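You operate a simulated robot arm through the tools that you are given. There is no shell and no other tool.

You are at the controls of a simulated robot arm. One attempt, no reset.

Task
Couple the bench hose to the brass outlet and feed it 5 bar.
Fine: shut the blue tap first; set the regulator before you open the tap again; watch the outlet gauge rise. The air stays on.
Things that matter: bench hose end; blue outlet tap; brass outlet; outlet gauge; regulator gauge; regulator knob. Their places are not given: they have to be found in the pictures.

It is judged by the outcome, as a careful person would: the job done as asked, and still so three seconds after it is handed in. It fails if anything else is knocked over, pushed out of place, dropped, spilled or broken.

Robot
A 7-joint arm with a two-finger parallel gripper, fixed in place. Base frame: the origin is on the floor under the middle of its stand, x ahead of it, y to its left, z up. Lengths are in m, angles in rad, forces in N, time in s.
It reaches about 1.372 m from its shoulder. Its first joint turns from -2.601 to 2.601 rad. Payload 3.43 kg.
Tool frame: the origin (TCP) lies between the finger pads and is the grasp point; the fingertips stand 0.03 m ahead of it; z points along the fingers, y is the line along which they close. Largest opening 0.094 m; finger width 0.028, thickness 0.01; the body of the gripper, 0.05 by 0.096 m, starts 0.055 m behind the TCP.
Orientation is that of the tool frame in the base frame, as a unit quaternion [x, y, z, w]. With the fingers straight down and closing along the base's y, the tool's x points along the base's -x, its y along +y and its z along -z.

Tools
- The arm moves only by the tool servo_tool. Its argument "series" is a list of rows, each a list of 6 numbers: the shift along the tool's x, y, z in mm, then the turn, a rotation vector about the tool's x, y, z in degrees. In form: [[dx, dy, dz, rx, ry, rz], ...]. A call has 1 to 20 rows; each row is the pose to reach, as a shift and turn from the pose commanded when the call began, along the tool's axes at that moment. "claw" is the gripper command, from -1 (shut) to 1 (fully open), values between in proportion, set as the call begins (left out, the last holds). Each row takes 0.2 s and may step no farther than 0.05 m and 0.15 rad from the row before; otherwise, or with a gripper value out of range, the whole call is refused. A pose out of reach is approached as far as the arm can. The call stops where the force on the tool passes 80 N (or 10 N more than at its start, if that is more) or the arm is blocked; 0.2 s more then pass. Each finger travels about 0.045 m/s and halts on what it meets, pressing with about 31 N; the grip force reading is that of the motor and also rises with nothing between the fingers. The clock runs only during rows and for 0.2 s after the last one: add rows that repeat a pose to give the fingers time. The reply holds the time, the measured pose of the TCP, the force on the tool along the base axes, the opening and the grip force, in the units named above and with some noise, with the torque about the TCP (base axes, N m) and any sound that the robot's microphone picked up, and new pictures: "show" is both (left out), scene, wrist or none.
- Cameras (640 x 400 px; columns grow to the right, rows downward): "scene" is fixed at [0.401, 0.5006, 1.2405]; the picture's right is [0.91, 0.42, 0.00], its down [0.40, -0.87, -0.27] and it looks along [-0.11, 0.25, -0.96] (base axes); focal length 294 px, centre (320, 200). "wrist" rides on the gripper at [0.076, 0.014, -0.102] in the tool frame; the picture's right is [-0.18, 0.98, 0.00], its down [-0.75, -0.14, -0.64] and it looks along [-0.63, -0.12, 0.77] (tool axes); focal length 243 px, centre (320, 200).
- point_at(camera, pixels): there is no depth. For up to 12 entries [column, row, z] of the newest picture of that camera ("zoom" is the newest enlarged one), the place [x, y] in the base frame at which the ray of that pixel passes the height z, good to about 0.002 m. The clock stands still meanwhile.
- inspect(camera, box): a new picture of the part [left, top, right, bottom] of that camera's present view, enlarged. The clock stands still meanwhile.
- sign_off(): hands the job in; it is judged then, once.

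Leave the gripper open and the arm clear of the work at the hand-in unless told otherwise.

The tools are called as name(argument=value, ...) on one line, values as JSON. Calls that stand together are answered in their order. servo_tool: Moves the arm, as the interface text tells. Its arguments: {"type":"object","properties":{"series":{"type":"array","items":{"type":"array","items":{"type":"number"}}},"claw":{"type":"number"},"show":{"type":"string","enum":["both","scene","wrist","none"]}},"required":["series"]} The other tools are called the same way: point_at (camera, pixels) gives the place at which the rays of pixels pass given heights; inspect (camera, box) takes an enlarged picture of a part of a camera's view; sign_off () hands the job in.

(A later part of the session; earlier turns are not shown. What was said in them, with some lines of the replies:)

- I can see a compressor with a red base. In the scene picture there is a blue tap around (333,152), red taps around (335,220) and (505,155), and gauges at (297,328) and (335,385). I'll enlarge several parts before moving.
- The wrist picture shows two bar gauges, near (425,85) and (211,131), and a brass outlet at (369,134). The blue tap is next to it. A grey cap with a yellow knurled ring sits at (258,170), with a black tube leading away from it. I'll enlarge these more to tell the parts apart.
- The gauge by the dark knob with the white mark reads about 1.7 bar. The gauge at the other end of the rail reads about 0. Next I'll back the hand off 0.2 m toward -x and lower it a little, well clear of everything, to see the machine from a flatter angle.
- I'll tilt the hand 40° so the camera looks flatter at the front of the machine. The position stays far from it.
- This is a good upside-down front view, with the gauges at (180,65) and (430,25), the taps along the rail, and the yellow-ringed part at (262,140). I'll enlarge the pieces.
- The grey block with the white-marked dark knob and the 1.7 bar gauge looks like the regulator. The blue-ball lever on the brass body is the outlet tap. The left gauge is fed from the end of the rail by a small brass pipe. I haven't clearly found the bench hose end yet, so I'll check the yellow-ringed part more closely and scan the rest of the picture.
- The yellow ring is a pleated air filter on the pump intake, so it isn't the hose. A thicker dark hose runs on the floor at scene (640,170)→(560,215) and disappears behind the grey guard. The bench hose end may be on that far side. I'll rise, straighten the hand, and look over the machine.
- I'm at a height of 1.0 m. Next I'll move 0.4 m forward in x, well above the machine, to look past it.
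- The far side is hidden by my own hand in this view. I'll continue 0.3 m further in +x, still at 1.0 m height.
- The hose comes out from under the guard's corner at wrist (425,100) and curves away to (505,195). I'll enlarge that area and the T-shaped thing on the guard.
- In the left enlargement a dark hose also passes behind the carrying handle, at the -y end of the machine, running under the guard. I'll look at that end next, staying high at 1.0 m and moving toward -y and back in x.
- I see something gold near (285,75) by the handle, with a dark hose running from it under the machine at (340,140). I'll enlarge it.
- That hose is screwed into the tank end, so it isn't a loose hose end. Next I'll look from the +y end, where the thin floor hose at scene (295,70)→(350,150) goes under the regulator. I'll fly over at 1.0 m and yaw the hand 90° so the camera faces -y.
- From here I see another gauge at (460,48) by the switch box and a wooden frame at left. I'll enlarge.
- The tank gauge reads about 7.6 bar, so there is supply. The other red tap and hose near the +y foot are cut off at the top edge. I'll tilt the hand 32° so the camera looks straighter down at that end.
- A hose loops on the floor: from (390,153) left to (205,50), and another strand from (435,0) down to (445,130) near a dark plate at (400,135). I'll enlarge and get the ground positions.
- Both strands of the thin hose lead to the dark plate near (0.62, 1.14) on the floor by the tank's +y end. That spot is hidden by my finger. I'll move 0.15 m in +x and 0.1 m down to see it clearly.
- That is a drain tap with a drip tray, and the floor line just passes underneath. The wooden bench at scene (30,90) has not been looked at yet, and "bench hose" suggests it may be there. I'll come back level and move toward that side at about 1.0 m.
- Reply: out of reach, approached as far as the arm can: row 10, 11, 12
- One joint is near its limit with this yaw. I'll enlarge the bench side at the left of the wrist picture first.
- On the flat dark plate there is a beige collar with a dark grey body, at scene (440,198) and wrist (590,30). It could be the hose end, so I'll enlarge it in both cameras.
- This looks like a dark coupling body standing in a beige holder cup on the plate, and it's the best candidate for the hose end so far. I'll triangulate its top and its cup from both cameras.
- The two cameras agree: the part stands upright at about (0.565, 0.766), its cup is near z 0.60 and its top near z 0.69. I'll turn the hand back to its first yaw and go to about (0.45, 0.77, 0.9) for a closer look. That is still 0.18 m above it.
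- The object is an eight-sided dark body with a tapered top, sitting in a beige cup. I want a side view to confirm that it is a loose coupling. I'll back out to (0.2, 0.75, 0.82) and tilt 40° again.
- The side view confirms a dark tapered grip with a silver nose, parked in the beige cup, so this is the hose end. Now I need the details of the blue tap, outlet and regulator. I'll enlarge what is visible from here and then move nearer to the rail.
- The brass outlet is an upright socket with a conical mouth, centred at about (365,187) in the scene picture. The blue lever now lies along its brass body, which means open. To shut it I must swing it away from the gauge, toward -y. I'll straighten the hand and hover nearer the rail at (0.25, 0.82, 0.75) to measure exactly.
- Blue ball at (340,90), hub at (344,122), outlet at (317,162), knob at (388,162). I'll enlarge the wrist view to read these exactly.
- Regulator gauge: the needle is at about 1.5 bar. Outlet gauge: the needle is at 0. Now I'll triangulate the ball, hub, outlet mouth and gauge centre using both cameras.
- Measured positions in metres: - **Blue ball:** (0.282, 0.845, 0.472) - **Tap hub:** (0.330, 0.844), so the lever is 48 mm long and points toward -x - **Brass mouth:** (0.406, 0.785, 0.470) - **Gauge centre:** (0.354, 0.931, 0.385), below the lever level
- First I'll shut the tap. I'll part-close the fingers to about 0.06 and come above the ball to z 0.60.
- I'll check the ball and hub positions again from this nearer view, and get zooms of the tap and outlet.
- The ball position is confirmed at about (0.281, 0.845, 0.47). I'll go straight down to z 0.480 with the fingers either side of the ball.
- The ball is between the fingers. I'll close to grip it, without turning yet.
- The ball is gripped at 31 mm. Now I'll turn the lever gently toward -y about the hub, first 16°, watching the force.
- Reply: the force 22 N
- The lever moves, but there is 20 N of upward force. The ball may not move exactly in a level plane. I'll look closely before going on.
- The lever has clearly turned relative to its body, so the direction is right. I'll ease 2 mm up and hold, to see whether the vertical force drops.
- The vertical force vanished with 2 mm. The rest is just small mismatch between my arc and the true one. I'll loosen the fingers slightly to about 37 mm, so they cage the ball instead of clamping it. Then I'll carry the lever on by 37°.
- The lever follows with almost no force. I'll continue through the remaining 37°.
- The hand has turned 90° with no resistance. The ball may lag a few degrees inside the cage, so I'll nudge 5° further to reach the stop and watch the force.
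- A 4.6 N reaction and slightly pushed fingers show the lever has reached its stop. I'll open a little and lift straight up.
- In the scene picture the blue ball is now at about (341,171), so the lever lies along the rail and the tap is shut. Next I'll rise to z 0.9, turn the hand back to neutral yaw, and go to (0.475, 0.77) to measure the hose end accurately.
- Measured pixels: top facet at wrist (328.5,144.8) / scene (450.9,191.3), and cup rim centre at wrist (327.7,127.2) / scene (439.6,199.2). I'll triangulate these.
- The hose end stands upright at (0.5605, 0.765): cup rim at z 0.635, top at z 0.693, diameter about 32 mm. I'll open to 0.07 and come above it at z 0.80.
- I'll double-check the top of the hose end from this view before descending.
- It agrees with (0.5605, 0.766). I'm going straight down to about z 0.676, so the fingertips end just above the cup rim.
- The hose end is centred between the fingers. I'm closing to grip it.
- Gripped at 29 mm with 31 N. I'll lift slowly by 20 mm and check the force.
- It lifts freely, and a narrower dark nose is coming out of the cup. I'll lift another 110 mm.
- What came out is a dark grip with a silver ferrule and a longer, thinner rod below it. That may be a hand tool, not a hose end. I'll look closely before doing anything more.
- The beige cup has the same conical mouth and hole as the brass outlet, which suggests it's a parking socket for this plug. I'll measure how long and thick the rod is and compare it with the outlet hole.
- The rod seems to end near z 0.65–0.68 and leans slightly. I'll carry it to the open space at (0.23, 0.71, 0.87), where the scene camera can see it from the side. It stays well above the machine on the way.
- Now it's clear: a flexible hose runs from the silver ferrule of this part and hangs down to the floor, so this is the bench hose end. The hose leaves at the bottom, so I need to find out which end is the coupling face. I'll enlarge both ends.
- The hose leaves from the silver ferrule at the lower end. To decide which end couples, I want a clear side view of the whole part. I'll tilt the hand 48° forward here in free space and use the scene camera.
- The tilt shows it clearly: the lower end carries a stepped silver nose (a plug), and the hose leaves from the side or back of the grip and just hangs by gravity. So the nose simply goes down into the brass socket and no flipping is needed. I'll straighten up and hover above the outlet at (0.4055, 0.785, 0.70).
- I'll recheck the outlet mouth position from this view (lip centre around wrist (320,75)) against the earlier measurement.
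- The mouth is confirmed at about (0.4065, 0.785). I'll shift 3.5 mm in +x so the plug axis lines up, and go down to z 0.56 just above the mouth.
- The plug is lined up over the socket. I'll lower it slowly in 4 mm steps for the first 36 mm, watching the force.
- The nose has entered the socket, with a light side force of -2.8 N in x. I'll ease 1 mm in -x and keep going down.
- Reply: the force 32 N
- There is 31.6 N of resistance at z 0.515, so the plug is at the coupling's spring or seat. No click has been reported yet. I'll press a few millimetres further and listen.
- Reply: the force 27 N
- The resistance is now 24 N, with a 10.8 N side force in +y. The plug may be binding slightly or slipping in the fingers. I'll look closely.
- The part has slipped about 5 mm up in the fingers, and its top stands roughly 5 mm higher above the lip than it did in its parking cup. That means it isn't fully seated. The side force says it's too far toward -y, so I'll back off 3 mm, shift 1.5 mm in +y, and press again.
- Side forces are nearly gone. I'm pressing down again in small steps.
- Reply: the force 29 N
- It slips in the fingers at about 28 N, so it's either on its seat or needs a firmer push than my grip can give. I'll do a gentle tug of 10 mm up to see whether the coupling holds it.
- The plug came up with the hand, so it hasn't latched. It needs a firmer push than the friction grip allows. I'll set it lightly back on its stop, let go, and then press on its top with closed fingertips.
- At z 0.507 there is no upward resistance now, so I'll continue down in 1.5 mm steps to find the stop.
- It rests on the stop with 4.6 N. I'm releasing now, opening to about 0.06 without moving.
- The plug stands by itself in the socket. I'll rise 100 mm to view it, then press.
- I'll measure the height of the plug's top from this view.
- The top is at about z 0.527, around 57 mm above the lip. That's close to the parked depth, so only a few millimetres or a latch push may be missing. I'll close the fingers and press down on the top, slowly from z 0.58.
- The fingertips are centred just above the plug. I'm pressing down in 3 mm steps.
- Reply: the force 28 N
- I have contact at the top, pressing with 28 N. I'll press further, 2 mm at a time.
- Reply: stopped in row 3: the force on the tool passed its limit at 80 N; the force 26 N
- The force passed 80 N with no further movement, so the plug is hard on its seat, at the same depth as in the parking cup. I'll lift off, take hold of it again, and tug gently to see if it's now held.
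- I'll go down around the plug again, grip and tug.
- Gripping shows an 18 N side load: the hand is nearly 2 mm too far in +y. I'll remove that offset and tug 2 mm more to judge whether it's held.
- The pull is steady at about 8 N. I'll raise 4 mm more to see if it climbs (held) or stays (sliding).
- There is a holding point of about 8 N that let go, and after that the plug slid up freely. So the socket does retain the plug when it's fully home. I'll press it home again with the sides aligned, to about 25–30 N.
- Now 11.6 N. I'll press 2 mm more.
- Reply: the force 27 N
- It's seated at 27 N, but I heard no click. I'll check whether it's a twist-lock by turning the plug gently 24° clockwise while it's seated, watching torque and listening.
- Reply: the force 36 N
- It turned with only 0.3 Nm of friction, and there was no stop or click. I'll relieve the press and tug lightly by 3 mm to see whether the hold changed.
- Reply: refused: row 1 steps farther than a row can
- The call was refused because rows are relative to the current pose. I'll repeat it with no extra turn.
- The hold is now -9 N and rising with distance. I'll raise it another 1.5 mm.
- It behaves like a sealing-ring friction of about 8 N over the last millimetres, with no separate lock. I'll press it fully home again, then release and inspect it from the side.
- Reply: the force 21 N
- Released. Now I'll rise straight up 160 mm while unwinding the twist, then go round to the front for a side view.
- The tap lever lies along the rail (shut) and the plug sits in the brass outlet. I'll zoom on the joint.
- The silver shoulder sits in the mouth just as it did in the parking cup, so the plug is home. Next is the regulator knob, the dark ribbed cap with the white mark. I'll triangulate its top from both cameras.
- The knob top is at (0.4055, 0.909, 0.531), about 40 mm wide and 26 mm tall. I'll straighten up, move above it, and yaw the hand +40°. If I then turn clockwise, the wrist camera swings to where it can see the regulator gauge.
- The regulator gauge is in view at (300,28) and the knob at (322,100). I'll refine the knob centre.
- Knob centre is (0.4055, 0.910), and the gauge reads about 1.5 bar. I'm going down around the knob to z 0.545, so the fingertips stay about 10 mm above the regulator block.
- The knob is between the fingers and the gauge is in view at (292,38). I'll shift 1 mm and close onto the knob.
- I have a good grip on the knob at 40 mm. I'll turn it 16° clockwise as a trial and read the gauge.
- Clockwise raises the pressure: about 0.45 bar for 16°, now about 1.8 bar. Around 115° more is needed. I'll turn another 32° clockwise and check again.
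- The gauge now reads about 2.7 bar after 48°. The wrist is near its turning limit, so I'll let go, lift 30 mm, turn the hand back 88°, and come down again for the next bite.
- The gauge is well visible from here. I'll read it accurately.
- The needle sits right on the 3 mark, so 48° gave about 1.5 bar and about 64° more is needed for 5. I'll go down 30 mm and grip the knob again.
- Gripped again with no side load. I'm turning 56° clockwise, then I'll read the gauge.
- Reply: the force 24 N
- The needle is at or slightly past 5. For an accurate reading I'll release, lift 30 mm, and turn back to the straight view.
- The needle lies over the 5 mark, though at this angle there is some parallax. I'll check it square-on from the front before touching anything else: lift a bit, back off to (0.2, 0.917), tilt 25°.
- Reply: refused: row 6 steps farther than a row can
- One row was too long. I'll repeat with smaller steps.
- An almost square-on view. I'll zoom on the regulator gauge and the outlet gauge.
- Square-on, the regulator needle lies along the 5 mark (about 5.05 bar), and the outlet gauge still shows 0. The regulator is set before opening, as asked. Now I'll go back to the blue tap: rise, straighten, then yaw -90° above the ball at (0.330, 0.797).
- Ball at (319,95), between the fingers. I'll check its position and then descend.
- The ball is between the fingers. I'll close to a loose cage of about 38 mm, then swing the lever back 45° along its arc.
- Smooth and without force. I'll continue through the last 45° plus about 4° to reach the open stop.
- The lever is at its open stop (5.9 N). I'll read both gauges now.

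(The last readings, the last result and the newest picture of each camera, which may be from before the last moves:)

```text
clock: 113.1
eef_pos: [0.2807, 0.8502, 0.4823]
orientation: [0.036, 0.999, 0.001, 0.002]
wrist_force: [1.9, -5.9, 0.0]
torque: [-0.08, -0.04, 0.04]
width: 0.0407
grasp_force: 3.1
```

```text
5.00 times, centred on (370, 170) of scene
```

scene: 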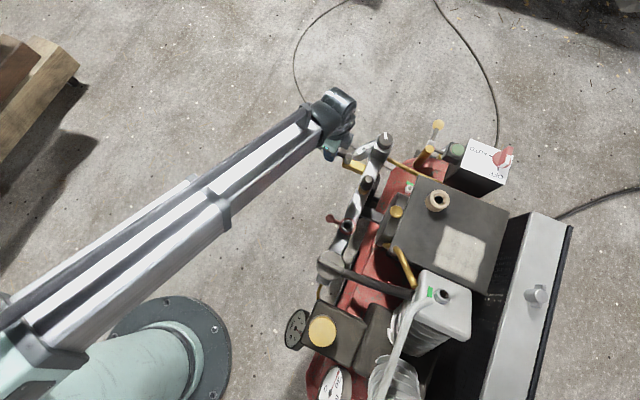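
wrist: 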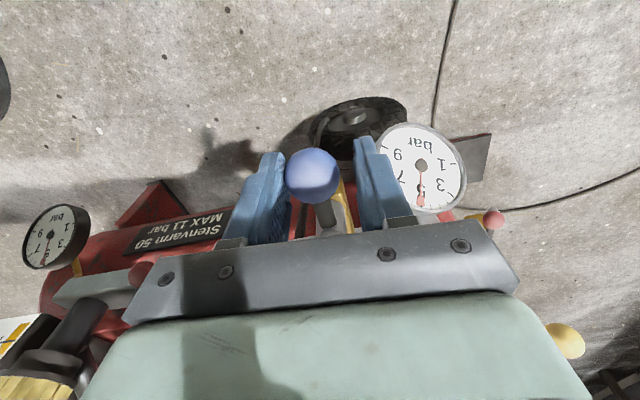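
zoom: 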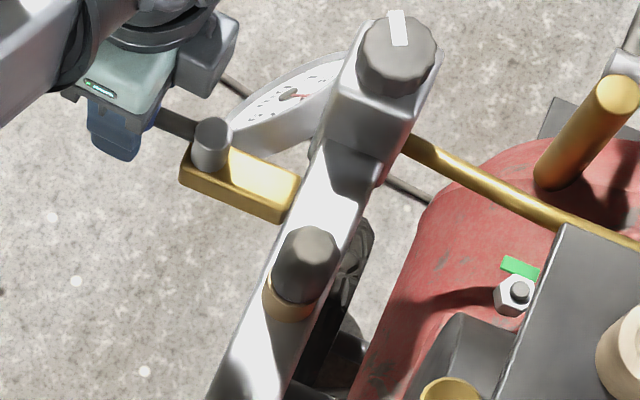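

The outlet gauge has risen to about 5 bar, the plug is still seated, and the regulator holds at about 5. I'll ease off the stop, open a little, and lift straight up.

servo_tool(series=[[0, -3, 0, 0, 0, -4], [0, -3, 0, 0, 0, -4], [0, -3, 0, 0, 0, -4], [0, -3, -40, 0, 0, -4], [0, -3, -85, 0, 0, -4], [0, -3, -130, 0, 0, -4], [0, -3, -170, 0, 0, -4], [0, -3, -170, 0, 0, -4]], claw=0.3)

inspect(camera="wrist", box=[220, 40, 440, 240])

```text
clock: 114.9
eef_pos: [0.2811, 0.8467, 0.6511]
orientation: [0.0, 1.0, 0.002, 0.001]
wrist_force: [0.8, 0.3, 0.0]
torque: [0.02, 0.04, 0.02]
width: 0.0611
grasp_force: 0.1
```

scene: 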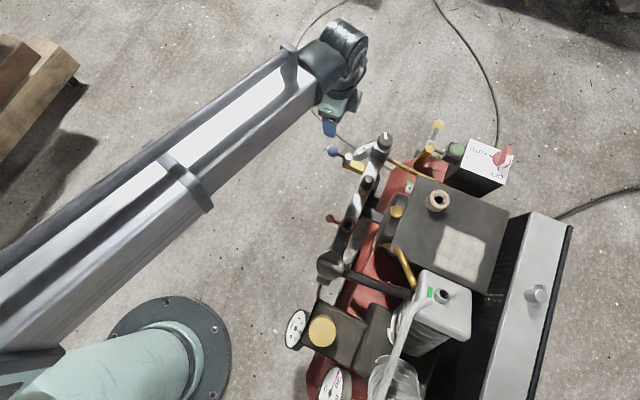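
wrist: 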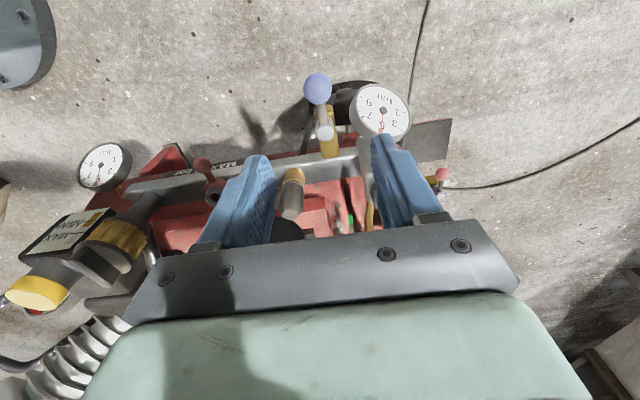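

```text
2.00 times, centred on (330, 140) of wrist
```

zoom: 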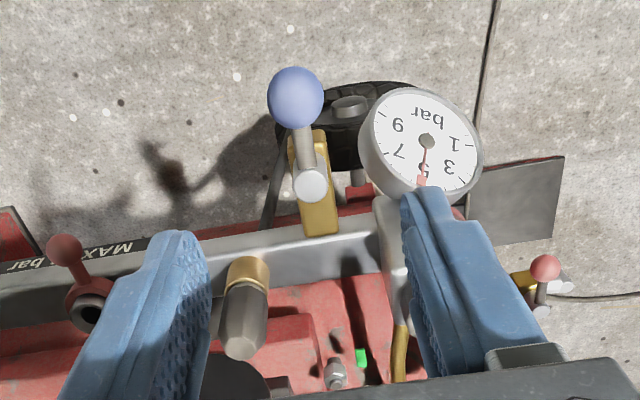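

The lever is along its body (open), the plug is seated, and the knob is clear. Now I'll back away to (0.03, 0.705, 0.75) with a 40° tilt for a square look at both gauges, opening the gripper fully on the way.

servo_tool(series=[[31, -17.6, -12.5, 0, -5, 0], [62, -35, -25, 0, -10, 0], [93, -53, -37, 0, -15, 0], [124, -70, -50, 0, -20, 0], [155, -88, -62, 0, -25, 0], [186, -106, -75, 0, -30, 0], [217, -123, -87, 0, -35, 0], [248, -141, -100, 0, -40, 0], [248, -141, -100, 0, -40, 0]], claw=1)

inspect(camera="wrist", box=[150, 30, 220, 100])

inspect(camera="wrist", box=[390, 0, 470, 60])

inspect(camera="scene", box=[320, 120, 420, 220])

inspect(camera="scene", box=[270, 290, 350, 360])

```text
clock: 116.9
eef_pos: [0.0334, 0.7048, 0.7515]
orientation: [0.001, 0.939, 0.001, 0.343]
wrist_force: [-0.1, 0.5, -0.3]
torque: [0.0, 0.0, 0.01]
width: 0.094
grasp_force: 0.0
```

scene: 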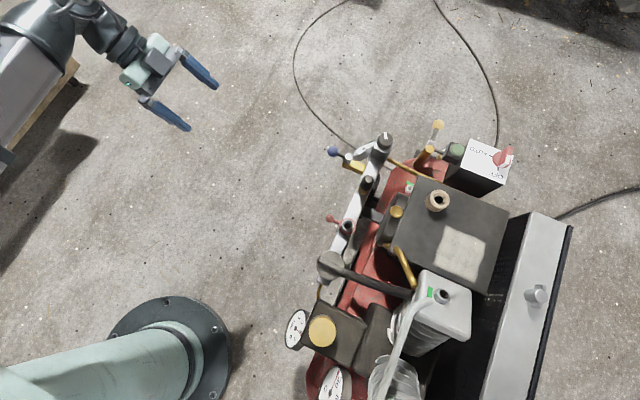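
wrist: 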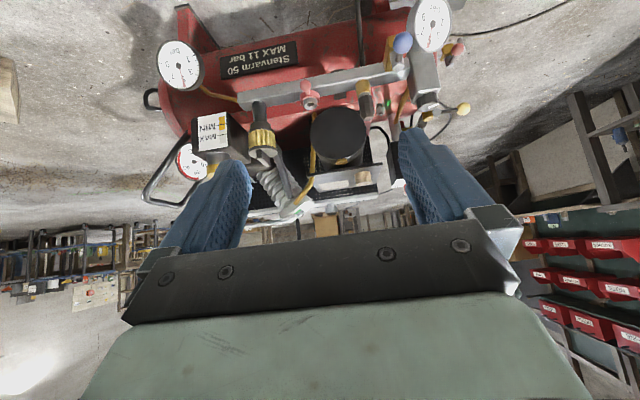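

```text
5.71 times, centred on (185, 65) of wrist
```

zoom: 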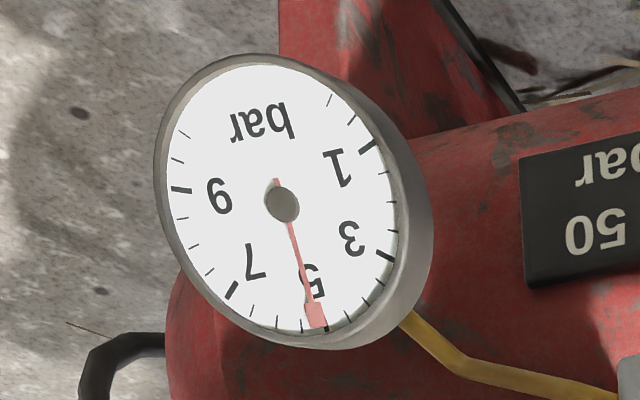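

```text
6.67 times, centred on (430, 30) of wrist
```

zoom: 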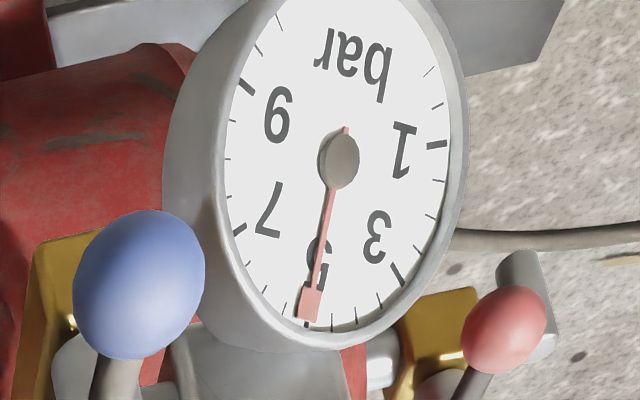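

```text
4.00 times, centred on (370, 170) of scene
```

zoom: 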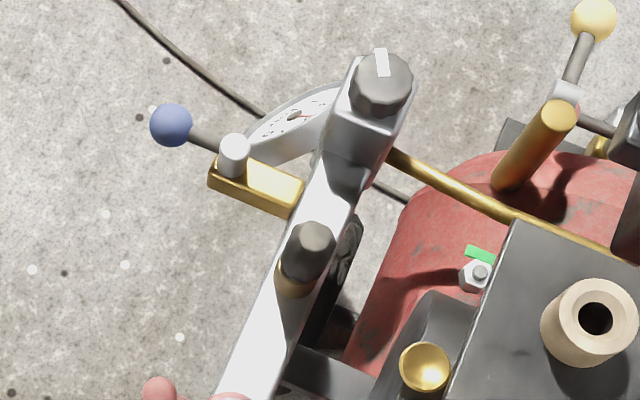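

```text
5.71 times, centred on (310, 325) of scene
```

zoom: 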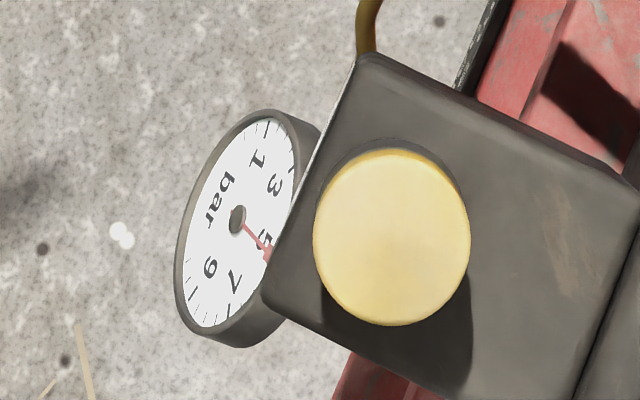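

Both gauges read about 5 bar, the lever is open, and the plug is seated. The arm is clear with the gripper open. I'll wait 3 seconds without moving and check that everything stays steady.

servo_tool(series=[[0, 0, 0, 0, 0, 0], [0, 0, 0, 0, 0, 0], [0, 0, 0, 0, 0, 0], [0, 0, 0, 0, 0, 0], [0, 0, 0, 0, 0, 0], [0, 0, 0, 0, 0, 0], [0, 0, 0, 0, 0, 0], [0, 0, 0, 0, 0, 0], [0, 0, 0, 0, 0, 0], [0, 0, 0, 0, 0, 0], [0, 0, 0, 0, 0, 0], [0, 0, 0, 0, 0, 0], [0, 0, 0, 0, 0, 0], [0, 0, 0, 0, 0, 0], [0, 0, 0, 0, 0, 0]])

inspect(camera="wrist", box=[150, 30, 220, 100])

inspect(camera="wrist", box=[340, 20, 460, 120])

inspect(camera="scene", box=[320, 120, 530, 260])

```text
clock: 120.1
eef_pos: [0.0327, 0.7053, 0.7514]
orientation: [0.0, 0.94, 0.001, 0.343]
wrist_force: [-0.8, 0.2, 0.4]
torque: [-0.03, -0.01, 0.0]
width: 0.0942
grasp_force: 0.1
```

scene: 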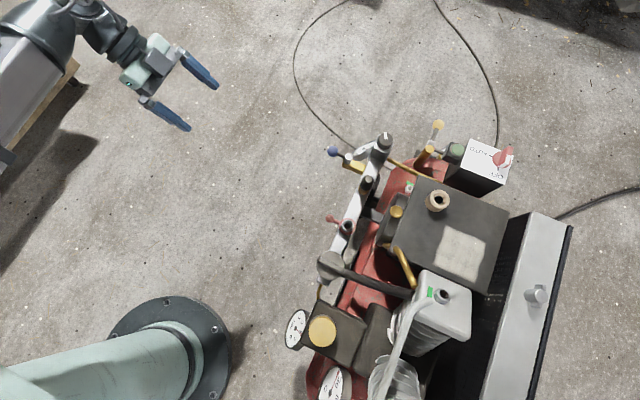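
wrist: 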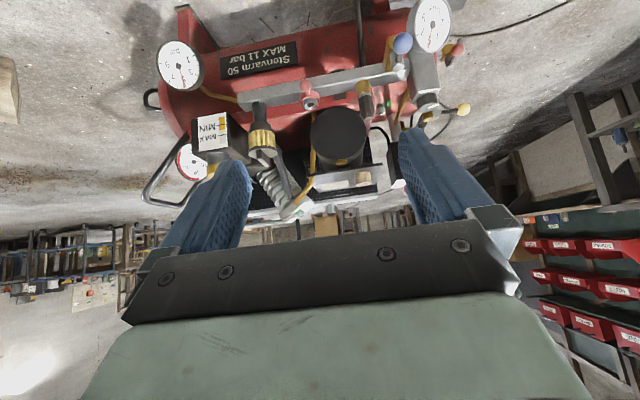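

```text
5.71 times, centred on (185, 65) of wrist
```

zoom: 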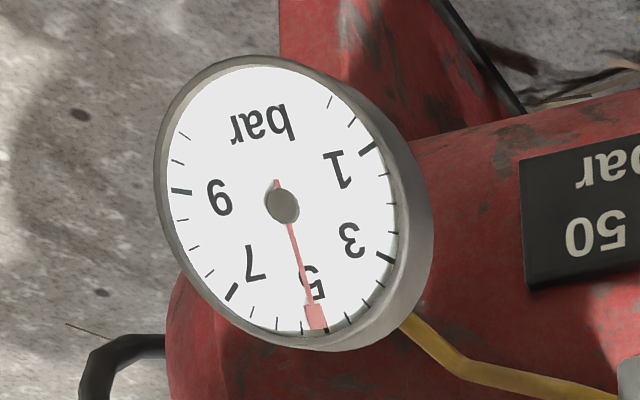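

```text
4.00 times, centred on (400, 70) of wrist
```

zoom: 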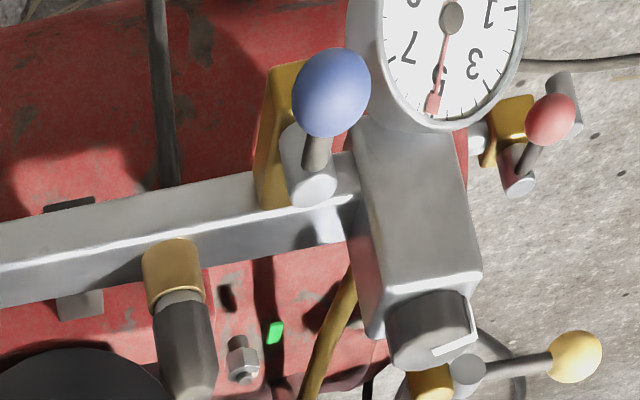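

```text
2.86 times, centred on (425, 190) of scene
```

zoom: 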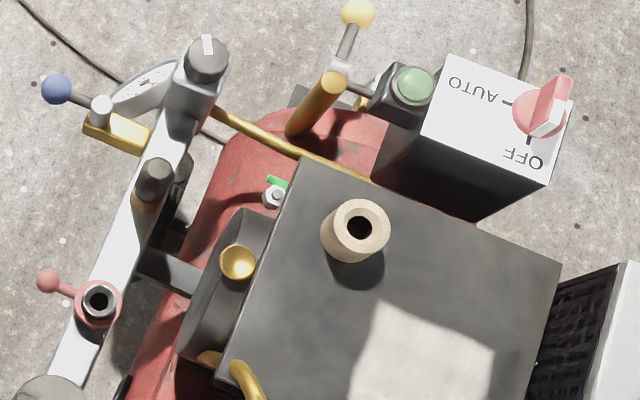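

Everything is steady after 3 seconds. The outlet gauge holds about 5 bar, the regulator gauge reads about 5 bar, the blue lever is open, and the plug is seated in the brass outlet. The tank valve and the AUTO switch are untouched. I'm handing the job in.

sign_off()

```text
The job is handed in.
```

The bench hose is coupled to the brass outlet and fed at about 5 bar, and I've handed the job in.

- **Blue tap:** I shut it first, then opened it again only after the regulator was set.
- **Hose coupling:** the plug is fully seated in the brass outlet. I heard no click and found no separate lock; a light tug of about 8–9 N pulled it free during testing. I pressed it home again, and it has stayed put under pressure.
- **Regulator:** I turned it up from about 1.5 bar to roughly 5.05 bar.
- **Outlet gauge:** it rose from 0 to about 5 bar when the tap opened and was still there 3 seconds later.
- **Air supply:** I didn't touch the tank valve or the AUTO/OFF switch, so the air is still on.

The gripper is open and the arm is clear of the machine.
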